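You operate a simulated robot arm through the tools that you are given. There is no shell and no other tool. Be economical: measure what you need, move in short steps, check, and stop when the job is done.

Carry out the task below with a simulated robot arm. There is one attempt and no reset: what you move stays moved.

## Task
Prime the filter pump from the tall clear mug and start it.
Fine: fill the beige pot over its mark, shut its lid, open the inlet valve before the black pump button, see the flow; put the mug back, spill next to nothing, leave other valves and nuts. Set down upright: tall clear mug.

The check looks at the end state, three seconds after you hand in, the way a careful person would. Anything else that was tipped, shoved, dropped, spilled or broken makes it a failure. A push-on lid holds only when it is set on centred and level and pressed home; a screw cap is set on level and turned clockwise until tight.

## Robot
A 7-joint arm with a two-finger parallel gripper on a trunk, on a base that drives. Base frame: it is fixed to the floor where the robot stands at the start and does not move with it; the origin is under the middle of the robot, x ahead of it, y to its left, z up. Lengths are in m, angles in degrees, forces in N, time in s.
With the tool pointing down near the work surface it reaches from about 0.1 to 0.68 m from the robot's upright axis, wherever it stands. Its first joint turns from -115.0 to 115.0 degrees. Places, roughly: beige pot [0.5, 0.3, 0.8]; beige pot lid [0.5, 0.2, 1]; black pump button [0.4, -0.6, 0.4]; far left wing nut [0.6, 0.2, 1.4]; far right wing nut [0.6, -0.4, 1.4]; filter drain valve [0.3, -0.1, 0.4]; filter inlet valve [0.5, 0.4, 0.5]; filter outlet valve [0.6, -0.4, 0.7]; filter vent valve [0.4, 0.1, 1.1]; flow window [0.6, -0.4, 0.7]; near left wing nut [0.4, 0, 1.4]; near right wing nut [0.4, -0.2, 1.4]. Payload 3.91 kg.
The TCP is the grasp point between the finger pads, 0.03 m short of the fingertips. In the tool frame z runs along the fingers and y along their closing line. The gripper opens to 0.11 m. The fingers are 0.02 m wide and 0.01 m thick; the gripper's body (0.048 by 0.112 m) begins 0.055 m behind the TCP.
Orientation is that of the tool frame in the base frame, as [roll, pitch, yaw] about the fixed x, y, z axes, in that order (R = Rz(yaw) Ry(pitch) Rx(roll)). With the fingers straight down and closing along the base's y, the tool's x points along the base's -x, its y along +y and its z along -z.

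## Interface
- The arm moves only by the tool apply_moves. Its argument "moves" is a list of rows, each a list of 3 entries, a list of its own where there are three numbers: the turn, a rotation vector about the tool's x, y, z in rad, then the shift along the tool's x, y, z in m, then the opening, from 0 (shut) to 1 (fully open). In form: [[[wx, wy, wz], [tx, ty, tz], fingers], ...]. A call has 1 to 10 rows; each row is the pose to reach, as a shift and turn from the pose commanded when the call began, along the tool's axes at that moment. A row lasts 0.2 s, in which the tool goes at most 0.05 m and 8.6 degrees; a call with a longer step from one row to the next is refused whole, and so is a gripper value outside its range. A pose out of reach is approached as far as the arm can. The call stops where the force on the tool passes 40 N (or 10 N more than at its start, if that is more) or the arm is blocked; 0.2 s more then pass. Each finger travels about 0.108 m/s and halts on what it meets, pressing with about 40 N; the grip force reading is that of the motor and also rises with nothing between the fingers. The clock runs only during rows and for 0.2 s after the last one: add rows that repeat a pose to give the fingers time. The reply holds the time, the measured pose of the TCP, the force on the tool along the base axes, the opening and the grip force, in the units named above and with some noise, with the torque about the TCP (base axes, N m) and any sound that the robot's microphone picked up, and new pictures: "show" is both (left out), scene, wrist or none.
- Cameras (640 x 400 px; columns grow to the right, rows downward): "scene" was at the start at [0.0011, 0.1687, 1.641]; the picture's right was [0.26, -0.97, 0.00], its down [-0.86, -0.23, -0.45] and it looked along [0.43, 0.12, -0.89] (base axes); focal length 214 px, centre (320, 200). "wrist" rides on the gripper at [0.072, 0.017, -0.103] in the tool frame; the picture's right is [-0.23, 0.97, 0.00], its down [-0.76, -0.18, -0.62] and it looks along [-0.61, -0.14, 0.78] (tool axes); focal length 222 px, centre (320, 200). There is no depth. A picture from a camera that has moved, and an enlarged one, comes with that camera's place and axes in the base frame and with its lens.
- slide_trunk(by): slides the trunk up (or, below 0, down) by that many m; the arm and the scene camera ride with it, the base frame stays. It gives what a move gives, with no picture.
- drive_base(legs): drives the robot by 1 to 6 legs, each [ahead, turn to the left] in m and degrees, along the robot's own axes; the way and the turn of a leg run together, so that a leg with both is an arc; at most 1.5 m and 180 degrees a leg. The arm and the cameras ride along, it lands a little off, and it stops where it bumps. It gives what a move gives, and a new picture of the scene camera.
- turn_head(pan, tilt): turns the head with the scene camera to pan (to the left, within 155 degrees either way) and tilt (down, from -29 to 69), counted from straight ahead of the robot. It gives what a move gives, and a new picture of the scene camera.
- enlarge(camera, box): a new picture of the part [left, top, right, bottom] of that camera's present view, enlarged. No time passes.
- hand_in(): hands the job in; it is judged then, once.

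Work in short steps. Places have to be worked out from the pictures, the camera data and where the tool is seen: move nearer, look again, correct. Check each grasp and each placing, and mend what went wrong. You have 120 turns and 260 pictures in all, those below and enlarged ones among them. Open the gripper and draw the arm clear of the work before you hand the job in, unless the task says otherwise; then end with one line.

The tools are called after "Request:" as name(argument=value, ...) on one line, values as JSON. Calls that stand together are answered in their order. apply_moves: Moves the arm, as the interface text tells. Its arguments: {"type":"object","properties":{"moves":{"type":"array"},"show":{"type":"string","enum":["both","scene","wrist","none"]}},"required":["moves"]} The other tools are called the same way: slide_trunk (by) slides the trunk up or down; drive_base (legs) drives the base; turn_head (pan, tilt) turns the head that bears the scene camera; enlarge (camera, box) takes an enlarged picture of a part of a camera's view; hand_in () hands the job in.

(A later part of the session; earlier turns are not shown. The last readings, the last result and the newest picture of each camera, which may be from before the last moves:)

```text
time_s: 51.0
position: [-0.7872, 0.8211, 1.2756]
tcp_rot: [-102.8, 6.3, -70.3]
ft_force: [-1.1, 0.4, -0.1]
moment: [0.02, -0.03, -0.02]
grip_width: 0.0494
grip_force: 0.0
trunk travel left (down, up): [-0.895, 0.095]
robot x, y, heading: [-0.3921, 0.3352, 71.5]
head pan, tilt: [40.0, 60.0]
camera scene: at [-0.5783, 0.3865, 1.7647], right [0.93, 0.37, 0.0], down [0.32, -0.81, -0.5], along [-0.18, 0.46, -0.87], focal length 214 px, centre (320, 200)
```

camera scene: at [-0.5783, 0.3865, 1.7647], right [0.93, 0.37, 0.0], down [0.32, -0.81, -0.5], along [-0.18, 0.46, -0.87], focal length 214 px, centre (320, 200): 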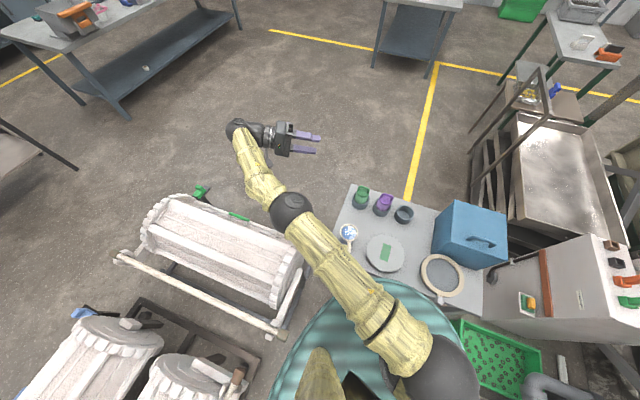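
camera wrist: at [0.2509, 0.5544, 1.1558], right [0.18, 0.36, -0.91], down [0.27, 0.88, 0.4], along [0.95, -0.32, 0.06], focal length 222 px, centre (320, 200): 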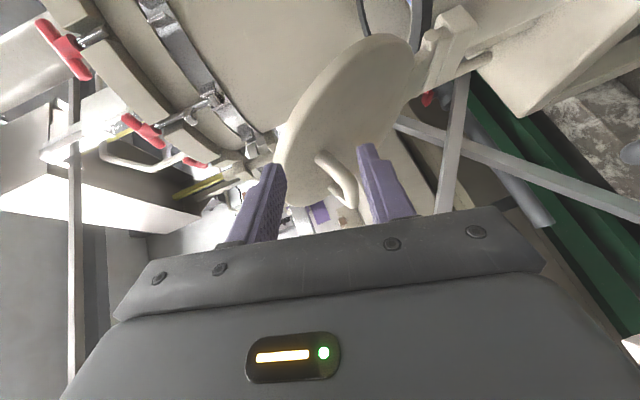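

The hand is now beside the mug, pointing nearly +x. I enlarge to see the mug's handle.

Request:
enlarge(camera="scene", box=[315, 200, 395, 260])

Request:
enlarge(camera="wrist", box=[0, 0, 640, 400])

```text
6.67 times, centred on (355, 230) of scene
camera zoom: at [-0.5783, 0.3865, 1.7647], right [0.93, 0.37, 0.0], down [0.32, -0.81, -0.5], along [-0.18, 0.46, -0.87], focal length 1430 px, centre (87, 0)
```

zoom: 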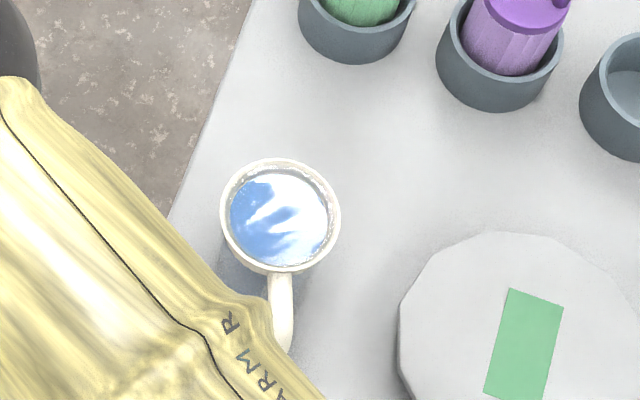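

```text
1.00 times, centred on (320, 200) of wrist (not enlarged: the box is as wide or as high as the picture)
camera zoom: at [-0.8621, 0.7184, 1.2737], right [-0.31, 0.24, -0.92], down [-0.78, 0.49, 0.39], along [0.54, 0.84, 0.03], focal length 222 px, centre (320, 200)
```

zoom: 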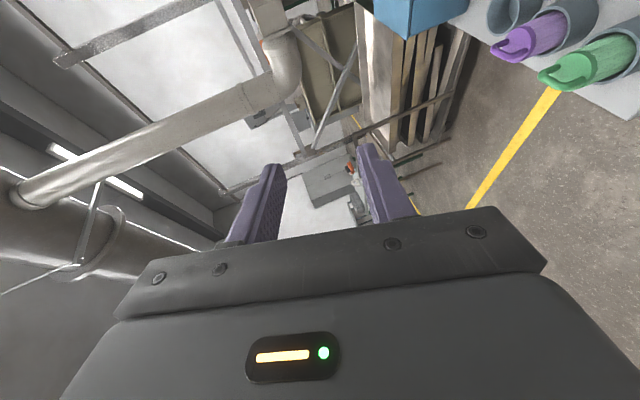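

The mug centre is (-0.59, 0.80), handle at about −66°, so the tool should point at about −25°. The gripper now closes vertically, so I roll it about its axis to get horizontal closing, camera on top.

Request:
apply_moves(moves=[[[0, 0, -0.145], [0, 0, 0], 0.9], [[0, 0, -0.29], [0, 0, 0], 1], [[0, 0, -0.435], [0, 0, 0], 1], [[0, 0, -0.58], [0, 0, 0], 1], [[0, 0, -0.725], [0, 0, 0], 1], [[0, 0, -0.87], [0, 0, 0], 1], [[0, 0, -1.015], [0, 0, 0], 1], [[0, 0, -1.16], [0, 0, 0], 1], [[0, 0, -1.305], [0, 0, 0], 1], [[0, 0, -1.45], [0, 0, 0], 1]], show="none")

```text
time_s: 53.2
position: [-0.7872, 0.8211, 1.2763]
tcp_rot: [-134.8, -71.7, -25.6]
ft_force: [-0.6, -1.3, 0.3]
moment: [-0.03, -0.01, -0.01]
grip_width: 0.1102
grip_force: 0.0
trunk travel left (down, up): [-0.895, 0.095]
robot x, y, heading: [-0.3939, 0.3319, 71.7]
head pan, tilt: [40.0, 60.0]
```

That worked with no reach trouble. Next I rotate to the grasp orientation (tool horizontal, azimuth −22°, camera up).

Request:
apply_moves(moves=[[[-0.12, 0.05, -0.023], [0, 0, 0], 1], [[-0.24, 0.099, -0.045], [0, 0, 0], 1], [[-0.36, 0.149, -0.068], [0, 0, 0], 1], [[-0.48, 0.198, -0.09], [0, 0, 0], 1], [[-0.6, 0.248, -0.113], [0, 0, 0], 1], [[-0.72, 0.297, -0.135], [0, 0, 0], 1]], show="wrist")

```text
time_s: 54.6
position: [-0.7243, 0.7544, 1.2836]
tcp_rot: [-140.8, -81.2, -37.5]
ft_force: [0.0, 0.1, -0.1]
moment: [0.0, 0.0, 0.03]
grip_width: 0.1097
grip_force: 0.1
out of reach, approached as far as the arm can: row 1, 2, 3, 4, 5, 6
trunk travel left (down, up): [-0.895, 0.095]
robot x, y, heading: [-0.3881, 0.3343, 71.7]
head pan, tilt: [40.0, 60.0]
camera wrist: at [-0.817, 0.7286, 1.3657], right [0.0, -0.95, -0.32], down [-0.72, 0.23, -0.66], along [0.7, 0.23, -0.68], focal length 222 px, centre (320, 200)
```

wrist: 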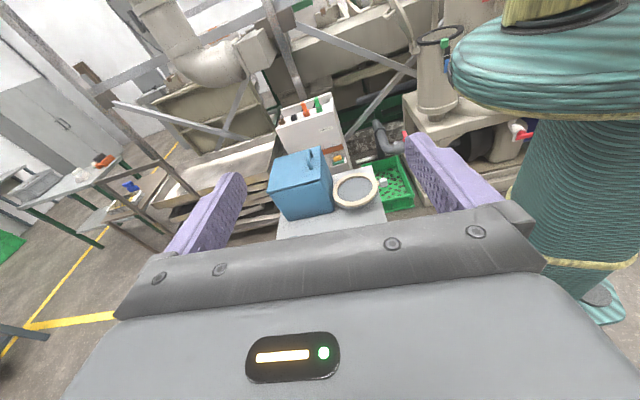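

That position was out of reach for the wrist. I lower the trunk 0.25 m and bring the hand in above the mug, where the wrist is nearer.

Request:
slide_trunk(by=-0.25)

Request:
turn_head(pan=50, tilt=55)

```text
time_s: 57.1
position: [-0.7229, 0.7552, 1.0343]
tcp_rot: [-140.6, -81.2, -37.7]
ft_force: [0.4, 0.0, 1.7]
moment: [-0.01, -0.02, 0.0]
grip_width: 0.1101
grip_force: 0.0
trunk travel left (down, up): [-0.645, 0.345]
robot x, y, heading: [-0.3916, 0.335, 71.5]
head pan, tilt: [40.0, 60.0]
```

```text
time_s: 57.9
position: [-0.7226, 0.7553, 1.0335]
tcp_rot: [-140.5, -81.2, -37.7]
ft_force: [-0.7, -0.5, -0.2]
moment: [0.02, 0.03, -0.01]
grip_width: 0.1096
grip_force: 0.0
trunk travel left (down, up): [-0.645, 0.345]
robot x, y, heading: [-0.3884, 0.333, 71.6]
head pan, tilt: [50.0, 55.0]
camera scene: at [-0.5916, 0.3859, 1.5207], right [0.85, 0.52, 0.0], down [0.43, -0.7, -0.57], along [-0.3, 0.49, -0.82], focal length 214 px, centre (320, 200)
```

scene: 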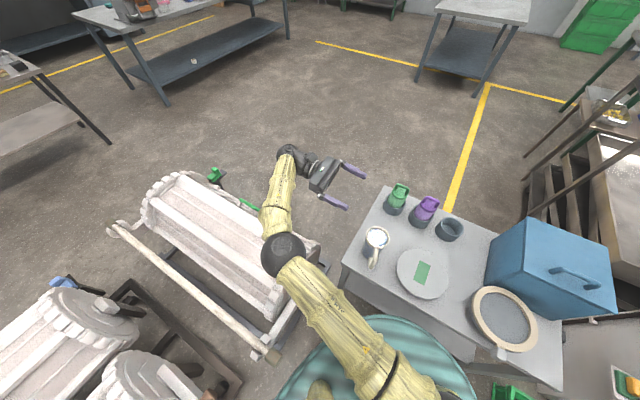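

The hand is nearly horizontal, pointing +x. I move it above the mug, turning to azimuth −20°, staying above the rim.

Request:
apply_moves(moves=[[[-0.06, 0, 0], [-0.015, -0.006, 0.022], 1], [[-0.13, 0, 0], [-0.03, -0.012, 0.044], 1], [[-0.19, 0, 0], [-0.045, -0.018, 0.066], 1], [[-0.25, 0, 0], [-0.06, -0.025, 0.088], 1], [[-0.32, 0, 0], [-0.075, -0.031, 0.11], 1], [[-0.38, 0, 0], [-0.089, -0.037, 0.1327], 1]])

```text
time_s: 59.3
position: [-0.5996, 0.8078, 0.933]
tcp_rot: [-162.8, -81.0, -37.4]
ft_force: [0.7, -0.2, 0.1]
moment: [0.0, 0.03, -0.08]
grip_width: 0.1101
grip_force: 0.0
trunk travel left (down, up): [-0.645, 0.345]
robot x, y, heading: [-0.3892, 0.3345, 71.5]
head pan, tilt: [50.0, 55.0]
camera scene: at [-0.59, 0.3901, 1.5208], right [0.85, 0.52, 0.0], down [0.43, -0.7, -0.57], along [-0.3, 0.49, -0.82], focal length 214 px, centre (320, 200)
camera wrist: at [-0.6921, 0.821, 1.0183], right [-0.37, -0.89, -0.27], down [-0.61, 0.45, -0.65], along [0.7, -0.07, -0.71], focal length 222 px, centre (320, 200)
```

scene: 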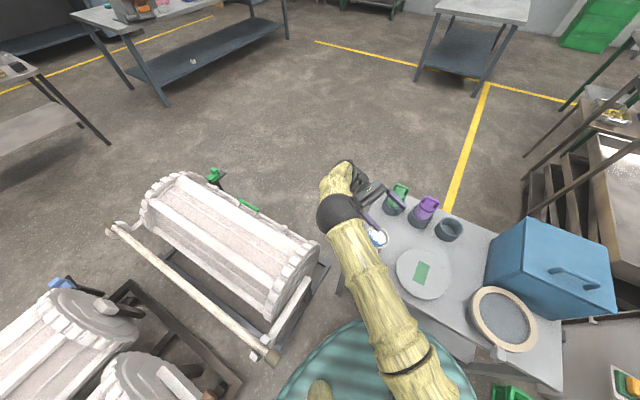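
wrist: 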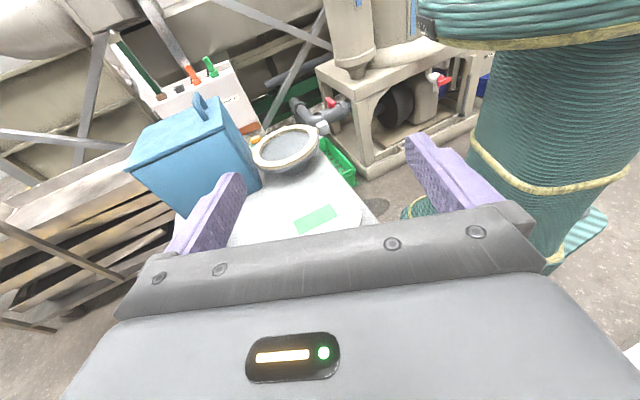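

Reached with margin. Before grasping, I test in free air that the wrist can roll left (the pouring motion) from this orientation.

Request:
apply_moves(moves=[[[0, 0, -0.145], [0, 0, 0], 1], [[0, 0, -0.29], [0, 0, 0], 1], [[0, 0, -0.435], [0, 0, 0], 1], [[0, 0, -0.58], [0, 0, 0], 1], [[0, 0, -0.725], [0, 0, 0], 1], [[0, 0, -0.87], [0, 0, 0], 1], [[0, 0, -1.015], [0, 0, 0], 1], [[0, 0, -1.16], [0, 0, 0], 1], [[0, 0, -1.305], [0, 0, 0], 1], [[0, 0, -1.45], [0, 0, 0], 1]], show="none")

```text
time_s: 61.5
position: [-0.603, 0.8046, 0.9334]
tcp_rot: [98.6, -9.5, 68.8]
ft_force: [-0.8, -0.3, 0.3]
moment: [0.01, -0.01, -0.01]
grip_width: 0.1102
grip_force: 0.0
trunk travel left (down, up): [-0.645, 0.345]
robot x, y, heading: [-0.3878, 0.3315, 71.9]
head pan, tilt: [50.0, 55.0]
```

Rolling works. A wrist picture now may also show the mug below for a better fix.

Request:
enlarge(camera="wrist", box=[0, 0, 640, 400])

Request:
enlarge(camera="scene", box=[330, 190, 450, 280])

```text
1.00 times, centred on (320, 200) of wrist (not enlarged: the box is as wide or as high as the picture)
camera zoom: at [-0.673, 0.9037, 0.9759], right [0.0, -0.41, 0.91], down [-0.87, -0.46, -0.21], along [0.5, -0.79, -0.35], focal length 222 px, centre (320, 200)
```

zoom: 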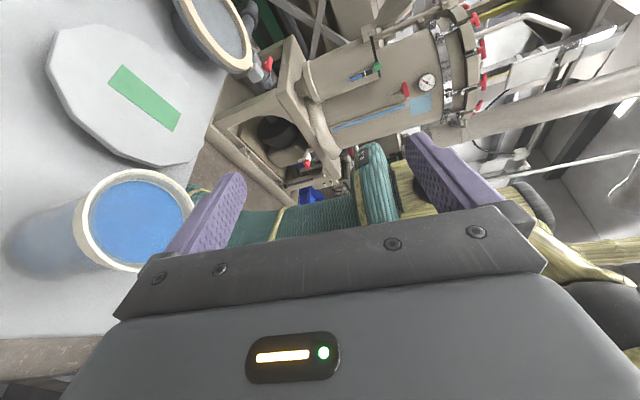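

```text
4.44 times, centred on (390, 235) of scene
camera zoom: at [-0.5916, 0.3858, 1.5207], right [0.85, 0.53, 0.0], down [0.43, -0.7, -0.57], along [-0.3, 0.49, -0.82], focal length 953 px, centre (9, 44)
```

zoom: 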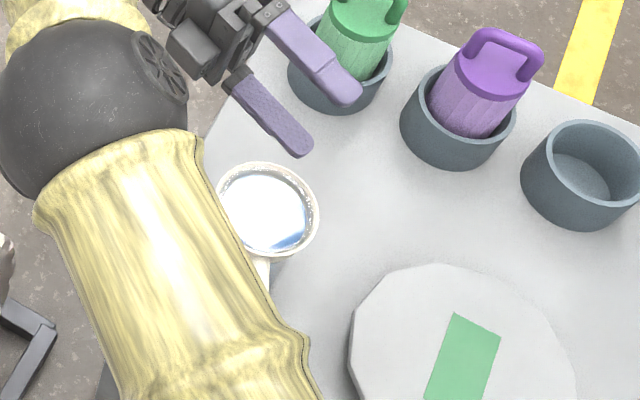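

Both views fix the mug centre at (-0.589, 0.807), rim z≈0.755, filled close to the rim — motions must be gentle. I roll back.

Request:
apply_moves(moves=[[[0, 0, 0.145], [0, 0, 0], 1], [[0, 0, 0.29], [0, 0, 0], 1], [[0, 0, 0.435], [0, 0, 0], 1], [[0, 0, 0.58], [0, 0, 0], 1], [[0, 0, 0.725], [0, 0, 0], 1], [[0, 0, 0.87], [0, 0, 0], 1], [[0, 0, 1.015], [0, 0, 0], 1], [[0, 0, 1.16], [0, 0, 0], 1], [[0, 0, 1.305], [0, 0, 0], 1], [[0, 0, 1.45], [0, 0, 0], 1]], show="none")

```text
time_s: 63.7
position: [-0.6043, 0.8041, 0.9332]
tcp_rot: [-161.4, -81.1, -38.6]
ft_force: [0.1, 0.2, 0.2]
moment: [-0.04, 0.0, 0.02]
grip_width: 0.1101
grip_force: 0.1
trunk travel left (down, up): [-0.645, 0.345]
robot x, y, heading: [-0.3906, 0.3328, 71.4]
head pan, tilt: [50.0, 55.0]
```

I descend half way, to just above the rim, correcting 8 mm in x and 5 mm in y, and look.

Request:
apply_moves(moves=[[[0, 0, 0], [-0.03, -0.001, 0.007], 1], [[0, 0, 0], [-0.065, -0.002, 0.014], 1], [[0, 0, 0], [-0.098, -0.003, 0.0206], 1], [[0, 0, 0], [-0.098, -0.003, 0.0206], 1]])

Request:
enlarge(camera="scene", box=[320, 170, 440, 270])

```text
time_s: 64.7
position: [-0.5941, 0.8084, 0.8338]
tcp_rot: [-162.4, -81.2, -37.6]
ft_force: [-1.0, 0.6, 0.2]
moment: [-0.02, -0.02, -0.04]
grip_width: 0.1099
grip_force: 0.0
trunk travel left (down, up): [-0.645, 0.345]
robot x, y, heading: [-0.3902, 0.3375, 71.7]
head pan, tilt: [50.0, 55.0]
camera scene: at [-0.5916, 0.3859, 1.5207], right [0.85, 0.53, 0.0], down [0.43, -0.7, -0.57], along [-0.3, 0.49, -0.82], focal length 214 px, centre (320, 200)
camera wrist: at [-0.6883, 0.8213, 0.9192], right [-0.36, -0.89, -0.27], down [-0.61, 0.45, -0.65], along [0.7, -0.07, -0.71], focal length 222 px, centre (320, 200)
```

scene: 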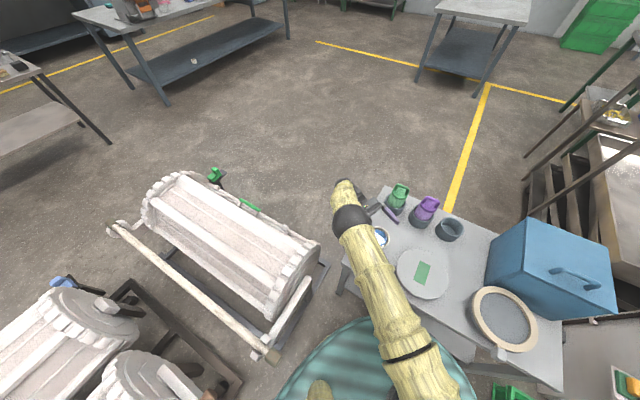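
wrist: 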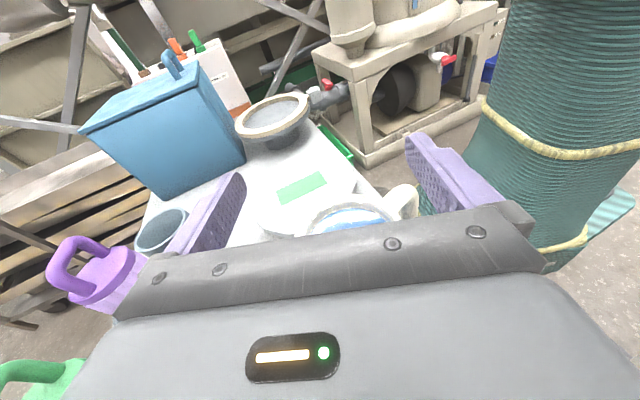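

```text
4.00 times, centred on (380, 220) of scene
camera zoom: at [-0.5916, 0.3859, 1.5207], right [0.85, 0.53, 0.0], down [0.43, -0.7, -0.57], along [-0.3, 0.49, -0.82], focal length 858 px, centre (80, 120)
```

zoom: 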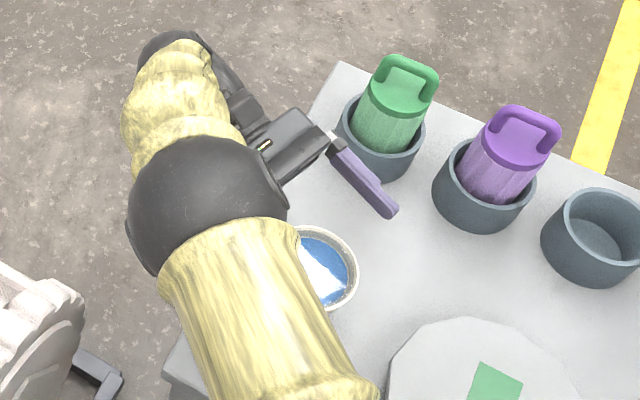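

The fingers straddle the mug on the mid-line with the handle ahead of the right fingertip. I descend to mid-body height (z≈0.69).

Request:
apply_moves(moves=[[[0, 0, 0], [-0.028, 0.0014, 0.0042], 1], [[0, 0, 0], [-0.056, 0.0028, 0.0084], 1], [[0, 0, 0], [-0.084, 0.0042, 0.0126], 1], [[0, 0, 0], [-0.112, 0.0056, 0.0168], 1], [[0, 0, 0], [-0.141, 0.007, 0.021], 1], [[0, 0, 0], [-0.141, 0.007, 0.021], 1]])

Request:
enlarge(camera="scene", box=[320, 170, 440, 270])

```text
time_s: 66.1
position: [-0.598, 0.7872, 0.7266]
tcp_rot: [-162.9, -79.1, -36.5]
ft_force: [0.8, 1.5, 0.9]
moment: [0.0, 0.0, -0.05]
grip_width: 0.1099
grip_force: 0.0
out of reach, approached as far as the arm can: row 2, 3, 4, 5, 6
trunk travel left (down, up): [-0.645, 0.345]
robot x, y, heading: [-0.3871, 0.3331, 71.5]
head pan, tilt: [50.0, 55.0]
camera scene: at [-0.5905, 0.3857, 1.5209], right [0.85, 0.52, 0.0], down [0.43, -0.7, -0.57], along [-0.3, 0.49, -0.82], focal length 214 px, centre (320, 200)
camera wrist: at [-0.6891, 0.7975, 0.8149], right [-0.36, -0.89, -0.28], down [-0.63, 0.45, -0.63], along [0.68, -0.05, -0.73], focal length 222 px, centre (320, 200)
```

scene: 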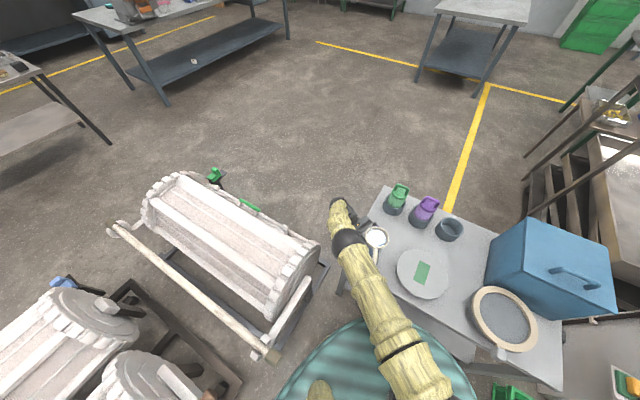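
wrist: 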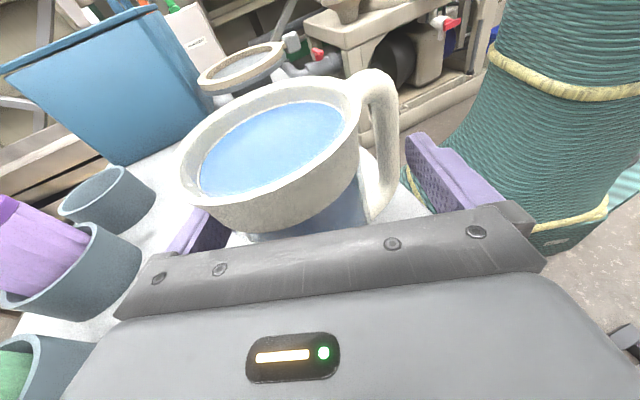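

```text
4.00 times, centred on (380, 220) of scene
camera zoom: at [-0.5905, 0.3857, 1.5209], right [0.85, 0.52, 0.0], down [0.43, -0.7, -0.57], along [-0.3, 0.49, -0.82], focal length 858 px, centre (80, 120)
```

zoom: 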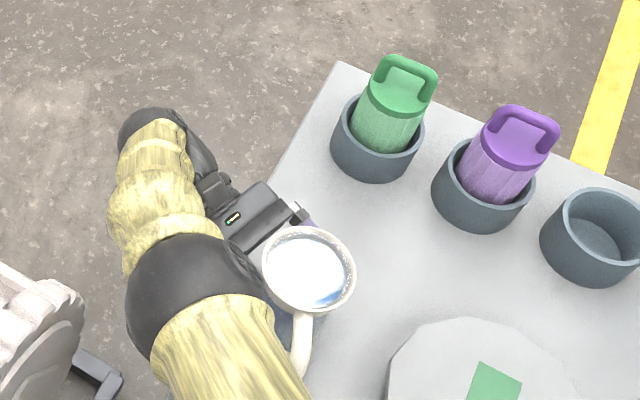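

The arm ran out of downward reach at z≈0.727, drifting 2 cm sideways (no contact force, mug unmoved). I rise again, lower the trunk, and redo.

Request:
apply_moves(moves=[[[0, 0, 0], [0.028, -0.0014, -0.0042], 1], [[0, 0, 0], [0.056, -0.0028, -0.0084], 1], [[0, 0, 0], [0.084, -0.0042, -0.0126], 1], [[0, 0, 0], [0.112, -0.0056, -0.0168], 1], [[0, 0, 0], [0.141, -0.007, -0.021], 1], [[0, 0, 0], [0.19, -0.009, -0.028], 1]], show="none")

```text
time_s: 67.5
position: [-0.594, 0.7786, 0.9138]
tcp_rot: [-162.4, -81.1, -37.6]
ft_force: [-0.3, -0.7, 0.0]
moment: [0.03, 0.03, -0.04]
grip_width: 0.11
grip_force: 0.0
trunk travel left (down, up): [-0.645, 0.345]
robot x, y, heading: [-0.3878, 0.3334, 71.6]
head pan, tilt: [50.0, 55.0]
```

I shift to the mug's line and up a bit, then lower the trunk 0.16 m.

Request:
apply_moves(moves=[[[0, 0, 0], [0.028, -0.015, -0.01], 1], [[0, 0, 0], [0.056, -0.031, -0.019], 1], [[0, 0, 0], [0.056, -0.031, -0.019], 1]], show="none")

Request:
slide_trunk(by=-0.16)

Request:
turn_head(pan=35, tilt=60)

```text
time_s: 68.3
position: [-0.596, 0.8079, 0.9713]
tcp_rot: [-162.5, -81.3, -37.5]
ft_force: [0.3, 0.3, -0.3]
moment: [0.0, 0.0, -0.01]
grip_width: 0.1101
grip_force: 0.1
trunk travel left (down, up): [-0.645, 0.345]
robot x, y, heading: [-0.3896, 0.3341, 71.8]
head pan, tilt: [50.0, 55.0]
```

```text
time_s: 70.1
position: [-0.5946, 0.8071, 0.8117]
tcp_rot: [-162.3, -81.1, -37.8]
ft_force: [0.8, 0.2, -0.1]
moment: [0.03, 0.02, -0.02]
grip_width: 0.1099
grip_force: 0.0
trunk travel left (down, up): [-0.485, 0.505]
robot x, y, heading: [-0.3917, 0.3336, 71.9]
head pan, tilt: [50.0, 55.0]
```

```text
time_s: 70.9
position: [-0.5958, 0.8075, 0.8124]
tcp_rot: [-162.3, -81.2, -37.7]
ft_force: [-0.2, -0.3, -0.8]
moment: [-0.02, -0.03, -0.03]
grip_width: 0.1099
grip_force: 0.1
trunk travel left (down, up): [-0.485, 0.505]
robot x, y, heading: [-0.3898, 0.3337, 71.8]
head pan, tilt: [35.0, 60.0]
camera scene: at [-0.5729, 0.3883, 1.3547], right [0.96, 0.29, 0.0], down [0.25, -0.83, -0.5], along [-0.14, 0.48, -0.87], focal length 214 px, centre (320, 200)
```

scene: 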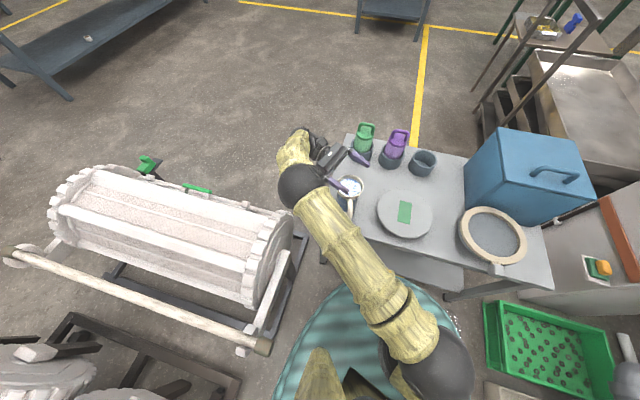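

Descend in two stages; first to z≈0.745.

Request:
apply_moves(moves=[[[0, 0, 0], [-0.022, 0.001, 0.0034], 1], [[0, 0, 0], [-0.044, 0.002, 0.0067], 1], [[0, 0, 0], [-0.066, 0.003, 0.01], 1], [[0, 0, 0], [-0.066, 0.003, 0.01], 1]], show="wrist")

```text
time_s: 71.4
position: [-0.5957, 0.8081, 0.7824]
tcp_rot: [-160.0, -81.6, -40.1]
ft_force: [-0.6, -0.2, -0.7]
moment: [-0.03, -0.06, 0.01]
grip_width: 0.1098
grip_force: 0.1
trunk travel left (down, up): [-0.485, 0.505]
robot x, y, heading: [-0.3896, 0.3339, 71.7]
head pan, tilt: [35.0, 60.0]
stopped in row 2: the force on the tool passed its limit at 56 N (the readings are from after the stop); the commanded pose is now the measured one
camera wrist: at [-0.6892, 0.8215, 0.8672], right [-0.36, -0.89, -0.27], down [-0.6, 0.45, -0.66], along [0.71, -0.07, -0.7], focal length 222 px, centre (320, 200)
```

wrist: 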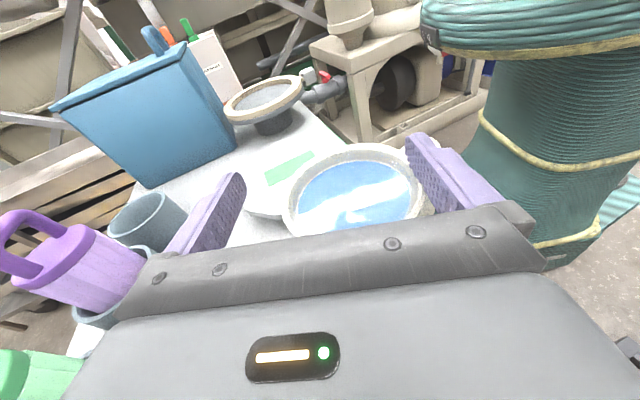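

The tool met something at z≈0.782 – likely the right finger on the rim or handle. I look closely from both cameras before anything else.

Request:
enlarge(camera="scene", box=[300, 140, 400, 220])

Request:
enlarge(camera="wrist", box=[240, 100, 480, 250])

```text
5.00 times, centred on (350, 180) of scene
camera zoom: at [-0.5735, 0.389, 1.3544], right [0.96, 0.29, 0.0], down [0.25, -0.83, -0.5], along [-0.14, 0.48, -0.87], focal length 1072 px, centre (170, 300)
```

zoom: 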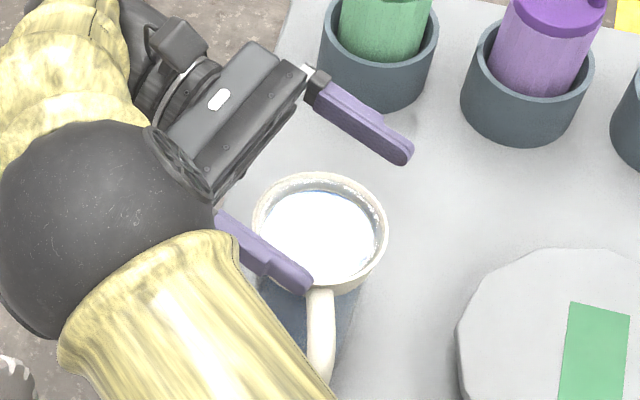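

```text
2.67 times, centred on (360, 175) of wrist
camera zoom: at [-0.6892, 0.8215, 0.8672], right [-0.36, -0.89, -0.27], down [-0.6, 0.45, -0.66], along [0.71, -0.07, -0.7], focal length 592 px, centre (213, 267)
```

zoom: 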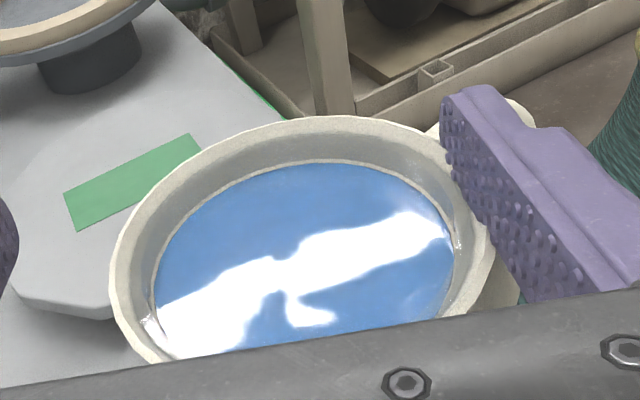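

The right finger rests on the rim: so the rim is at z≈0.772 and the mug centre is nearer y≈0.789. I rise 3 cm, shift 16 mm in −y, and look.

Request:
apply_moves(moves=[[[0, 0, 0], [0.0296, -0.0015, -0.0045], 1], [[0, 0, 0], [0.031, 0.0138, -0.0005], 1], [[0, 0, 0], [0.031, 0.0138, -0.0005], 1]], show="none")

Request:
enlarge(camera="scene", box=[300, 140, 400, 220])

Request:
enlarge(camera="wrist", box=[160, 80, 480, 280])

```text
time_s: 72.2
position: [-0.5952, 0.7921, 0.8114]
tcp_rot: [-160.3, -81.5, -40.0]
ft_force: [0.1, 0.4, 0.5]
moment: [0.03, 0.02, -0.02]
grip_width: 0.1097
grip_force: 0.1
trunk travel left (down, up): [-0.485, 0.505]
robot x, y, heading: [-0.3879, 0.332, 71.8]
head pan, tilt: [35.0, 60.0]
```

```text
5.00 times, centred on (350, 180) of scene
camera zoom: at [-0.5728, 0.3883, 1.3547], right [0.96, 0.29, 0.0], down [0.25, -0.83, -0.5], along [-0.14, 0.48, -0.87], focal length 1072 px, centre (170, 300)
```

zoom: 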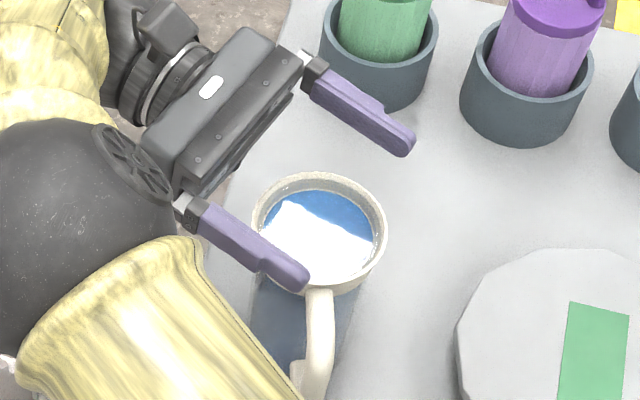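

```text
2.00 times, centred on (320, 180) of wrist
camera zoom: at [-0.6905, 0.8053, 0.8965], right [-0.36, -0.89, -0.27], down [-0.6, 0.45, -0.66], along [0.71, -0.07, -0.7], focal length 444 px, centre (320, 240)
```

zoom: 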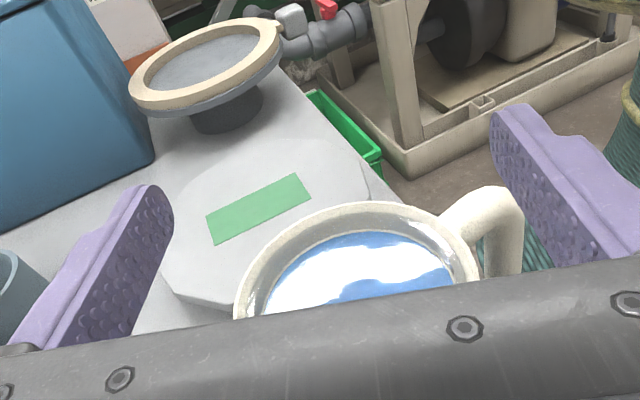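

Handle measured nearer −85°, so with the tool at −20° the right fingertip would be close to it. I turn the tool another 12° clockwise and back it off slightly.

Request:
apply_moves(moves=[[[-0.105, 0, 0], [-0.001, -0.0005, -0.004], 1], [[-0.21, 0, 0], [-0.001, -0.001, -0.008], 1], [[-0.21, 0, 0], [-0.001, -0.001, -0.008], 1]], show="wrist")

Request:
enlarge(camera="scene", box=[300, 140, 400, 220])

```text
time_s: 73.0
position: [-0.5983, 0.7924, 0.812]
tcp_rot: [-163.1, -81.4, -39.7]
ft_force: [0.1, -1.1, -0.4]
moment: [0.0, -0.01, -0.03]
grip_width: 0.1102
grip_force: 0.1
out of reach, approached as far as the arm can: row 1, 2, 3
trunk travel left (down, up): [-0.485, 0.505]
robot x, y, heading: [-0.3886, 0.3283, 71.8]
head pan, tilt: [35.0, 60.0]
camera wrist: at [-0.6911, 0.811, 0.8966], right [-0.41, -0.87, -0.27], down [-0.59, 0.47, -0.66], along [0.7, -0.11, -0.71], focal length 222 px, centre (320, 200)
```

wrist: 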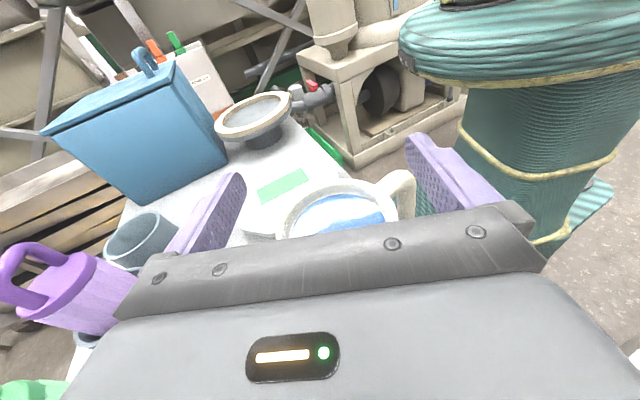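

```text
5.00 times, centred on (350, 180) of scene
camera zoom: at [-0.5732, 0.3884, 1.3546], right [0.96, 0.29, 0.0], down [0.25, -0.83, -0.5], along [-0.14, 0.48, -0.87], focal length 1072 px, centre (170, 300)
```

zoom: 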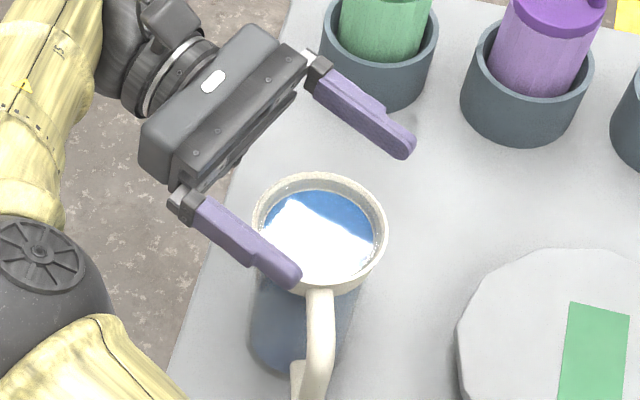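

The arm cannot turn farther from this stance. I raise the hand clear of the mug and shift the base ~9 cm left-forward with a lower heading, to gain wrist reach.

Request:
apply_moves(moves=[[[0, 0, 0], [0.04, 0, -0.006], 1], [[0, 0, 0], [0.08, 0, -0.012], 1], [[0, 0, 0], [0.12, 0, -0.018], 1]], show="none")

Request:
slide_trunk(by=0.1)

Request:
drive_base(legs=[[0, 72], [0.09, 0], [0, -92]])

```text
time_s: 73.8
position: [-0.6059, 0.7715, 0.9092]
tcp_rot: [-166.5, -87.0, -33.8]
ft_force: [0.0, 0.4, 8.8]
moment: [0.34, 0.71, -0.02]
grip_width: 0.1099
grip_force: 0.0
out of reach, approached as far as the arm can: row 1, 2, 3
trunk travel left (down, up): [-0.485, 0.505]
robot x, y, heading: [-0.3905, 0.3338, 71.6]
head pan, tilt: [35.0, 60.0]
```

```text
time_s: 75.2
position: [-0.6043, 0.7715, 1.0183]
tcp_rot: [-143.8, -86.2, -56.7]
ft_force: [0.2, 0.0, 0.5]
moment: [-0.01, -0.02, -0.02]
grip_width: 0.1102
grip_force: 0.0
trunk travel left (down, up): [-0.585, 0.405]
robot x, y, heading: [-0.3891, 0.3336, 71.5]
head pan, tilt: [35.0, 60.0]
```

```text
time_s: 85.5
position: [-0.6283, 0.8432, 1.0172]
tcp_rot: [-142.6, -86.2, -64.0]
ft_force: [0.1, 0.3, 0.3]
moment: [0.01, 0.01, 0.01]
grip_width: 0.11
grip_force: 0.0
trunk travel left (down, up): [-0.585, 0.405]
robot x, y, heading: [-0.4605, 0.3818, 65.4]
head pan, tilt: [35.0, 60.0]
stopped in leg 3: the robot was blocked; the commanded pose is now the measured one
camera scene: at [-0.6392, 0.4586, 1.4547], right [0.98, 0.18, 0.0], down [0.16, -0.85, -0.5], along [-0.09, 0.49, -0.87], focal length 214 px, centre (320, 200)
```

scene: 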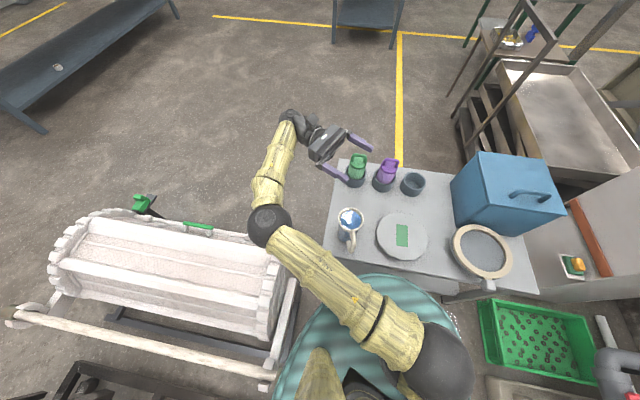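

The mug stands undisturbed; the base got to (-0.46, 0.38), heading 65°. I bring the hand above the mug turned to azimuth −42°.

Request:
apply_moves(moves=[[[-0.07, 0, 0], [0, 0.008, 0.012], 1], [[-0.14, 0, 0], [0, 0.015, 0.024], 1], [[-0.2, 0, 0], [-0.04, 0.022, 0.036], 1], [[-0.27, 0, 0], [-0.08, 0.03, 0.049], 1], [[-0.27, 0, 0], [-0.114, 0.03, 0.049], 1], [[-0.27, 0, 0], [-0.114, 0.03, 0.049], 1]], show="wrist")

Request:
enlarge(camera="scene", box=[290, 150, 410, 250])

```text
time_s: 86.9
position: [-0.6101, 0.7396, 0.9832]
tcp_rot: [-157.5, -85.6, -63.4]
ft_force: [-0.2, 0.8, 0.3]
moment: [-0.02, -0.01, -0.03]
grip_width: 0.1102
grip_force: 0.0
out of reach, approached as far as the arm can: row 1, 2, 3, 4, 5, 6
trunk travel left (down, up): [-0.585, 0.405]
robot x, y, heading: [-0.466, 0.3829, 65.9]
head pan, tilt: [35.0, 60.0]
camera wrist: at [-0.6969, 0.7896, 1.0605], right [-0.65, -0.72, -0.26], down [-0.38, 0.59, -0.71], along [0.66, -0.36, -0.66], focal length 222 px, centre (320, 200)
```

wrist: 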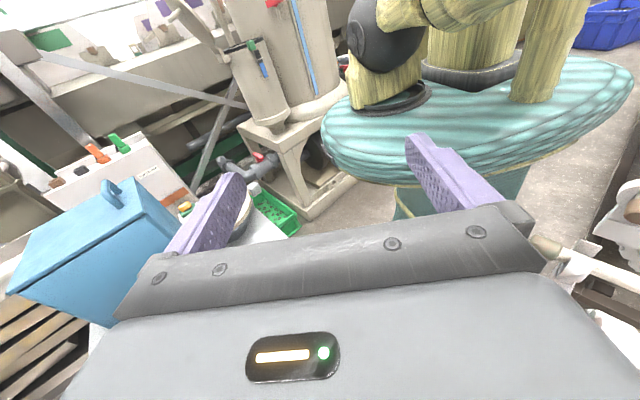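

```text
4.00 times, centred on (350, 200) of scene
camera zoom: at [-0.6385, 0.4601, 1.4546], right [0.98, 0.18, 0.0], down [0.16, -0.85, -0.5], along [-0.09, 0.49, -0.87], focal length 858 px, centre (200, 200)
```

zoom: 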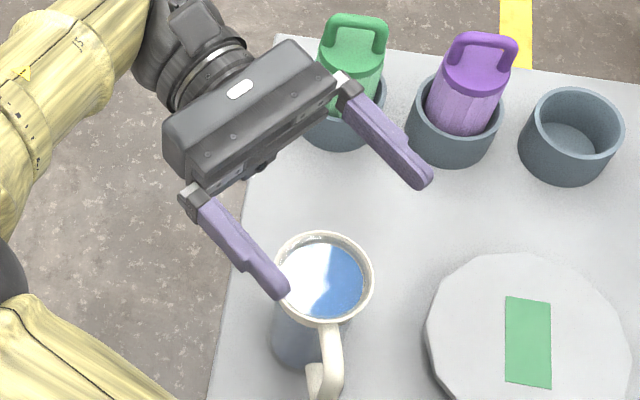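

The orientation is right but joints limit the position: this side approach is awkward. Better plan: grasp the mug from above (fingers beside the rim, handle off to one side) and pour by pitching the hand up. I first test, empty, that the hand can point ahead of the robot horizontally with the camera up.

Request:
apply_moves(moves=[[[0.14, 0, 0], [0.02, -0.02, -0.004], 1], [[0.28, 0, 0], [0.04, -0.045, -0.008], 1], [[0.42, 0, 0], [0.04, -0.07, -0.012], 1], [[0.56, 0, 0], [0.04, -0.095, -0.016], 1], [[0.7, 0, 0], [0.04, -0.12, -0.02], 1], [[0.84, 0, 0], [0.04, -0.145, -0.024], 1], [[0.98, 0, 0], [0.04, -0.17, -0.028], 1], [[1.12, 0, 0], [0.04, -0.195, -0.032], 1], [[1.26, 0, 0], [0.04, -0.22, -0.036], 1], [[1.4, 0, 0], [0.04, -0.252, -0.042], 1]], show="scene")

```text
time_s: 89.1
position: [-0.4663, 0.9533, 1.0278]
tcp_rot: [-79.3, -86.2, -62.4]
ft_force: [-0.3, -0.3, 0.5]
moment: [0.01, 0.0, -0.02]
grip_width: 0.11
grip_force: 0.1
trunk travel left (down, up): [-0.585, 0.405]
robot x, y, heading: [-0.4629, 0.3868, 65.7]
head pan, tilt: [35.0, 60.0]
camera scene: at [-0.6389, 0.4589, 1.4547], right [0.98, 0.18, 0.0], down [0.16, -0.85, -0.5], along [-0.09, 0.49, -0.87], focal length 214 px, centre (320, 200)
```

scene: 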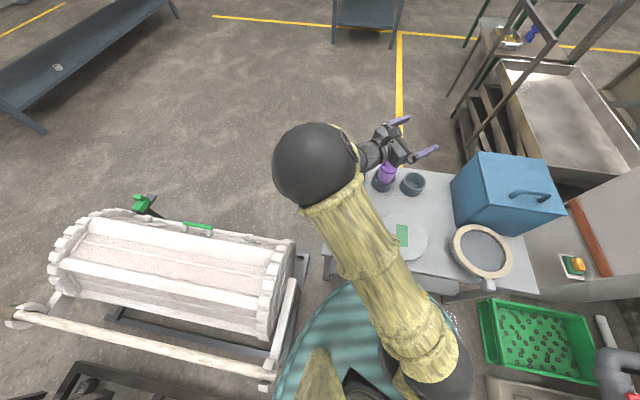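

The hand reaches ahead pointing forward with camera up, so this pour pose works. Next I pitch it down to tool-vertical.

Request:
apply_moves(moves=[[[0, -0.148, 0], [0, 0, 0], 1], [[0, -0.296, 0], [0, 0, 0], 1], [[0, -0.444, 0], [0, 0, 0], 1], [[0, -0.592, 0], [0, 0, 0], 1], [[0, -0.74, 0], [0, 0, 0], 1], [[0, -0.888, 0], [0, 0, 0], 1], [[0, -1.036, 0], [0, 0, 0], 1], [[0, -1.184, 0], [0, 0, 0], 1], [[0, -1.332, 0], [0, 0, 0], 1], [[0, -1.48, 0], [0, 0, 0], 1]], show="none")

```text
time_s: 91.3
position: [-0.4659, 0.9544, 1.0273]
tcp_rot: [-176.1, -5.8, 37.8]
ft_force: [0.1, 0.2, -0.3]
moment: [-0.01, 0.0, 0.0]
grip_width: 0.1102
grip_force: 0.0
trunk travel left (down, up): [-0.585, 0.405]
robot x, y, heading: [-0.4623, 0.3863, 65.8]
head pan, tilt: [35.0, 60.0]
```

Good. Now I yaw the vertical hand clockwise ~85° (camera toward the handle side) while moving above the mug, staying high.

Request:
apply_moves(moves=[[[0, 0, 0.148], [-0.02, 0.005, 0], 1], [[0, 0, 0.296], [-0.04, 0.01, 0], 1], [[0, 0, 0.444], [-0.06, 0.015, 0], 1], [[0, 0, 0.592], [-0.08, 0.02, 0], 1], [[0, 0, 0.74], [-0.1, 0.025, 0], 1], [[0, 0, 0.888], [-0.12, 0.03, 0], 1], [[0, 0, 1.036], [-0.14, 0.035, 0], 1], [[0, 0, 1.184], [-0.16, 0.04, 0], 1], [[0, 0, 1.332], [-0.18, 0.045, 0], 1], [[0, 0, 1.48], [-0.198, 0.05, 0], 1]], show="both")

```text
time_s: 93.5
position: [-0.5913, 0.7937, 1.003]
tcp_rot: [-173.8, 3.3, -46.8]
ft_force: [0.1, 0.3, 0.1]
moment: [-0.01, -0.01, 0.01]
grip_width: 0.11
grip_force: 0.3
trunk travel left (down, up): [-0.585, 0.405]
robot x, y, heading: [-0.4604, 0.3855, 65.8]
head pan, tilt: [35.0, 60.0]
camera scene: at [-0.6392, 0.4584, 1.4547], right [0.98, 0.18, 0.0], down [0.16, -0.85, -0.5], along [-0.09, 0.49, -0.87], focal length 214 px, centre (320, 200)
camera wrist: at [-0.5588, 0.7182, 1.0996], right [-0.86, -0.49, -0.09], down [-0.42, 0.6, 0.68], along [-0.28, 0.63, -0.73], focal length 222 px, centre (320, 200)
```

scene: 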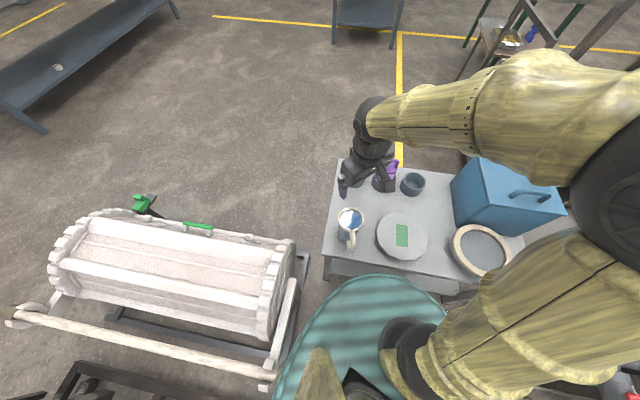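
wrist: 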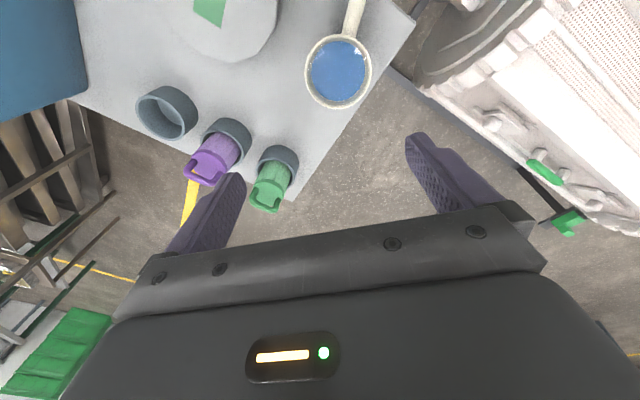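

The mug sits at (-0.590, 0.789) with the handle ~28° off the camera side: fingers will clear it. I level the tool and correct the offset.

Request:
apply_moves(moves=[[[-0.054, 0.029, 0], [0.002, 0.0015, 0], 1], [[-0.108, 0.058, 0], [0.0043, 0.0027, 0], 1], [[-0.108, 0.058, 0], [0.0043, 0.0027, 0], 1]], show="wrist")

```text
time_s: 94.3
position: [-0.5898, 0.7879, 1.0023]
tcp_rot: [-179.8, -0.1, -46.9]
ft_force: [0.3, 0.6, 0.0]
moment: [0.01, -0.03, 0.01]
grip_width: 0.11
grip_force: 0.0
trunk travel left (down, up): [-0.585, 0.405]
robot x, y, heading: [-0.4664, 0.386, 65.9]
head pan, tilt: [35.0, 60.0]
camera wrist: at [-0.5542, 0.725, 1.1061], right [-0.87, -0.5, 0.0], down [-0.39, 0.68, 0.62], along [-0.31, 0.54, -0.78], focal length 222 px, centre (320, 200)
```

wrist: 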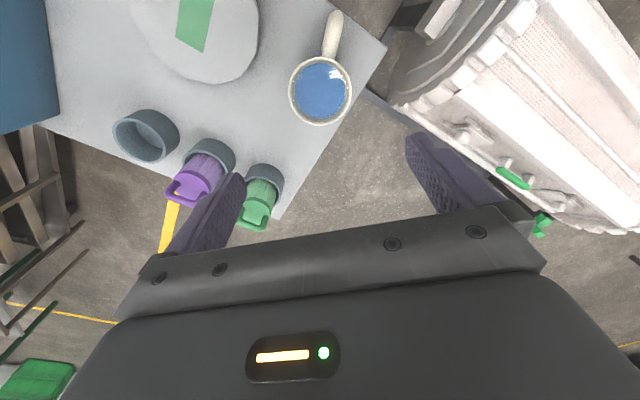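

Aligned: mug centre (-0.591, 0.787) below the TCP. I descend to z≈0.81 and check.

Request:
apply_moves(moves=[[[0, 0, 0], [0, 0, 0.045], 1], [[0, 0, 0], [0, 0, 0.09], 1], [[0, 0, 0], [0, 0, 0.135], 1], [[0, 0, 0], [0, 0, 0.17], 1], [[0, 0, 0], [0, 0, 0.19], 1], [[0, 0, 0], [0, 0, 0.19], 1]])

Request:
enlarge(camera="scene", box=[300, 160, 420, 260])

```text
time_s: 95.7
position: [-0.5898, 0.7877, 0.8114]
tcp_rot: [-179.9, -0.1, -46.9]
ft_force: [0.0, -0.5, 0.2]
moment: [0.01, 0.04, -0.02]
grip_width: 0.1099
grip_force: 0.1
trunk travel left (down, up): [-0.585, 0.405]
robot x, y, heading: [-0.4672, 0.3864, 65.5]
head pan, tilt: [35.0, 60.0]
camera scene: at [-0.6391, 0.4587, 1.4547], right [0.98, 0.18, 0.0], down [0.16, -0.85, -0.5], along [-0.09, 0.49, -0.87], focal length 214 px, centre (320, 200)
camera wrist: at [-0.5544, 0.7243, 0.9147], right [-0.87, -0.5, 0.0], down [-0.39, 0.68, 0.62], along [-0.31, 0.54, -0.78], focal length 222 px, centre (320, 200)
```

scene: 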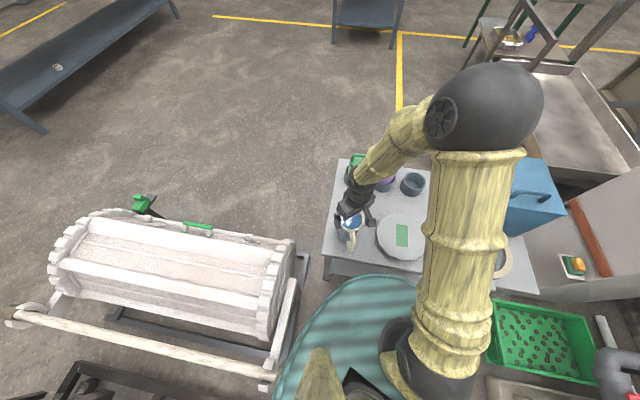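
wrist: 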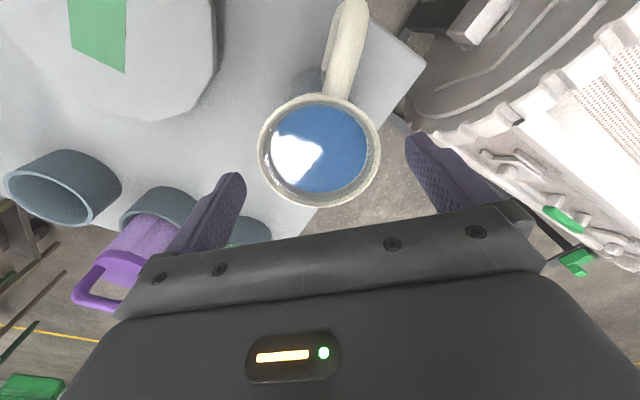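

```text
4.00 times, centred on (360, 210) of scene
camera zoom: at [-0.6391, 0.4587, 1.4547], right [0.98, 0.18, 0.0], down [0.16, -0.85, -0.5], along [-0.09, 0.49, -0.87], focal length 858 px, centre (160, 160)
```

zoom: 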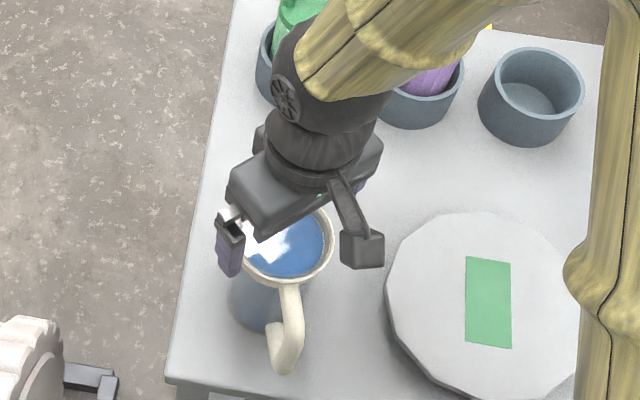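

Well centred. I descend to z≈0.728 (palm just above the rim) and then close.

Request:
apply_moves(moves=[[[0, 0, 0], [0.001, 0.001, 0.03], 1], [[0, 0, 0], [0.002, 0.001, 0.06], 1], [[0, 0, 0], [0.002, 0.001, 0.082], 1], [[0, 0, 0], [0.002, 0.001, 0.082], 1], [[0, 0, 0], [0.002, 0.001, 0.082], 0.7], [[0, 0, 0], [0.002, 0.001, 0.082], 0.5], [[0, 0, 0], [0.002, 0.001, 0.082], 0.3], [[0, 0, 0], [0.002, 0.001, 0.082], 0.3]])

Request:
enlarge(camera="scene", box=[300, 160, 420, 260])

```text
time_s: 97.5
position: [-0.5894, 0.7874, 0.7302]
tcp_rot: [-180.0, -0.1, -47.0]
ft_force: [0.8, 1.5, 0.3]
moment: [0.14, 0.04, -0.07]
grip_width: 0.0793
grip_force: 39.6
trunk travel left (down, up): [-0.585, 0.405]
robot x, y, heading: [-0.4612, 0.3822, 65.9]
head pan, tilt: [35.0, 60.0]
camera scene: at [-0.639, 0.4589, 1.4547], right [0.98, 0.18, 0.0], down [0.16, -0.85, -0.5], along [-0.09, 0.49, -0.87], focal length 214 px, centre (320, 200)
camera wrist: at [-0.5529, 0.7236, 0.8335], right [-0.87, -0.5, 0.0], down [-0.39, 0.68, 0.62], along [-0.31, 0.54, -0.78], focal length 222 px, centre (320, 200)
```

scene: 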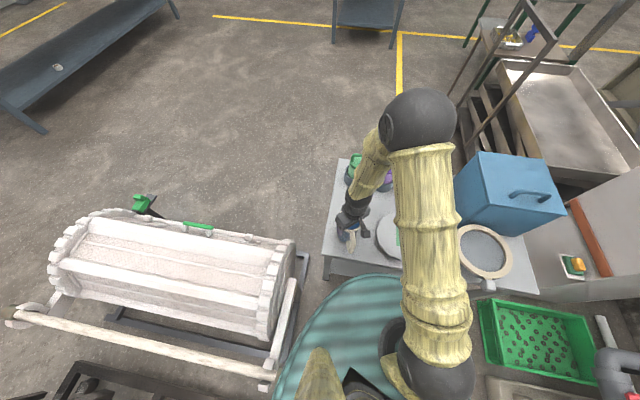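
wrist: 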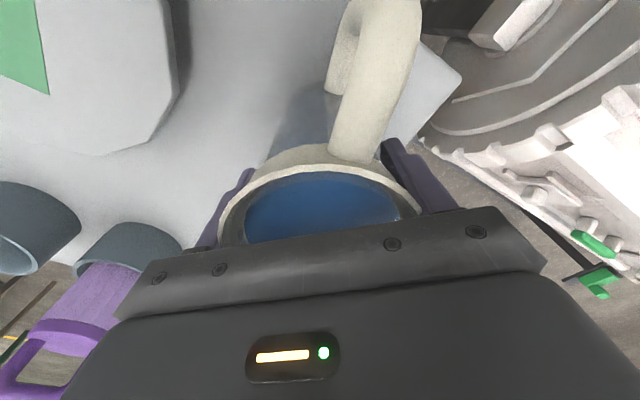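

```text
4.00 times, centred on (360, 210) of scene
camera zoom: at [-0.639, 0.4589, 1.4547], right [0.98, 0.18, 0.0], down [0.16, -0.85, -0.5], along [-0.09, 0.49, -0.87], focal length 858 px, centre (160, 160)
```

zoom: 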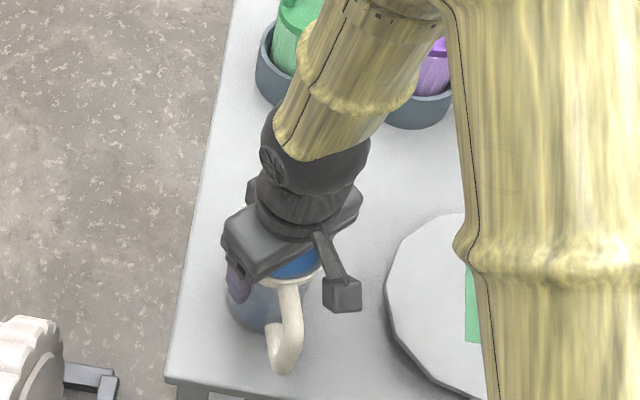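

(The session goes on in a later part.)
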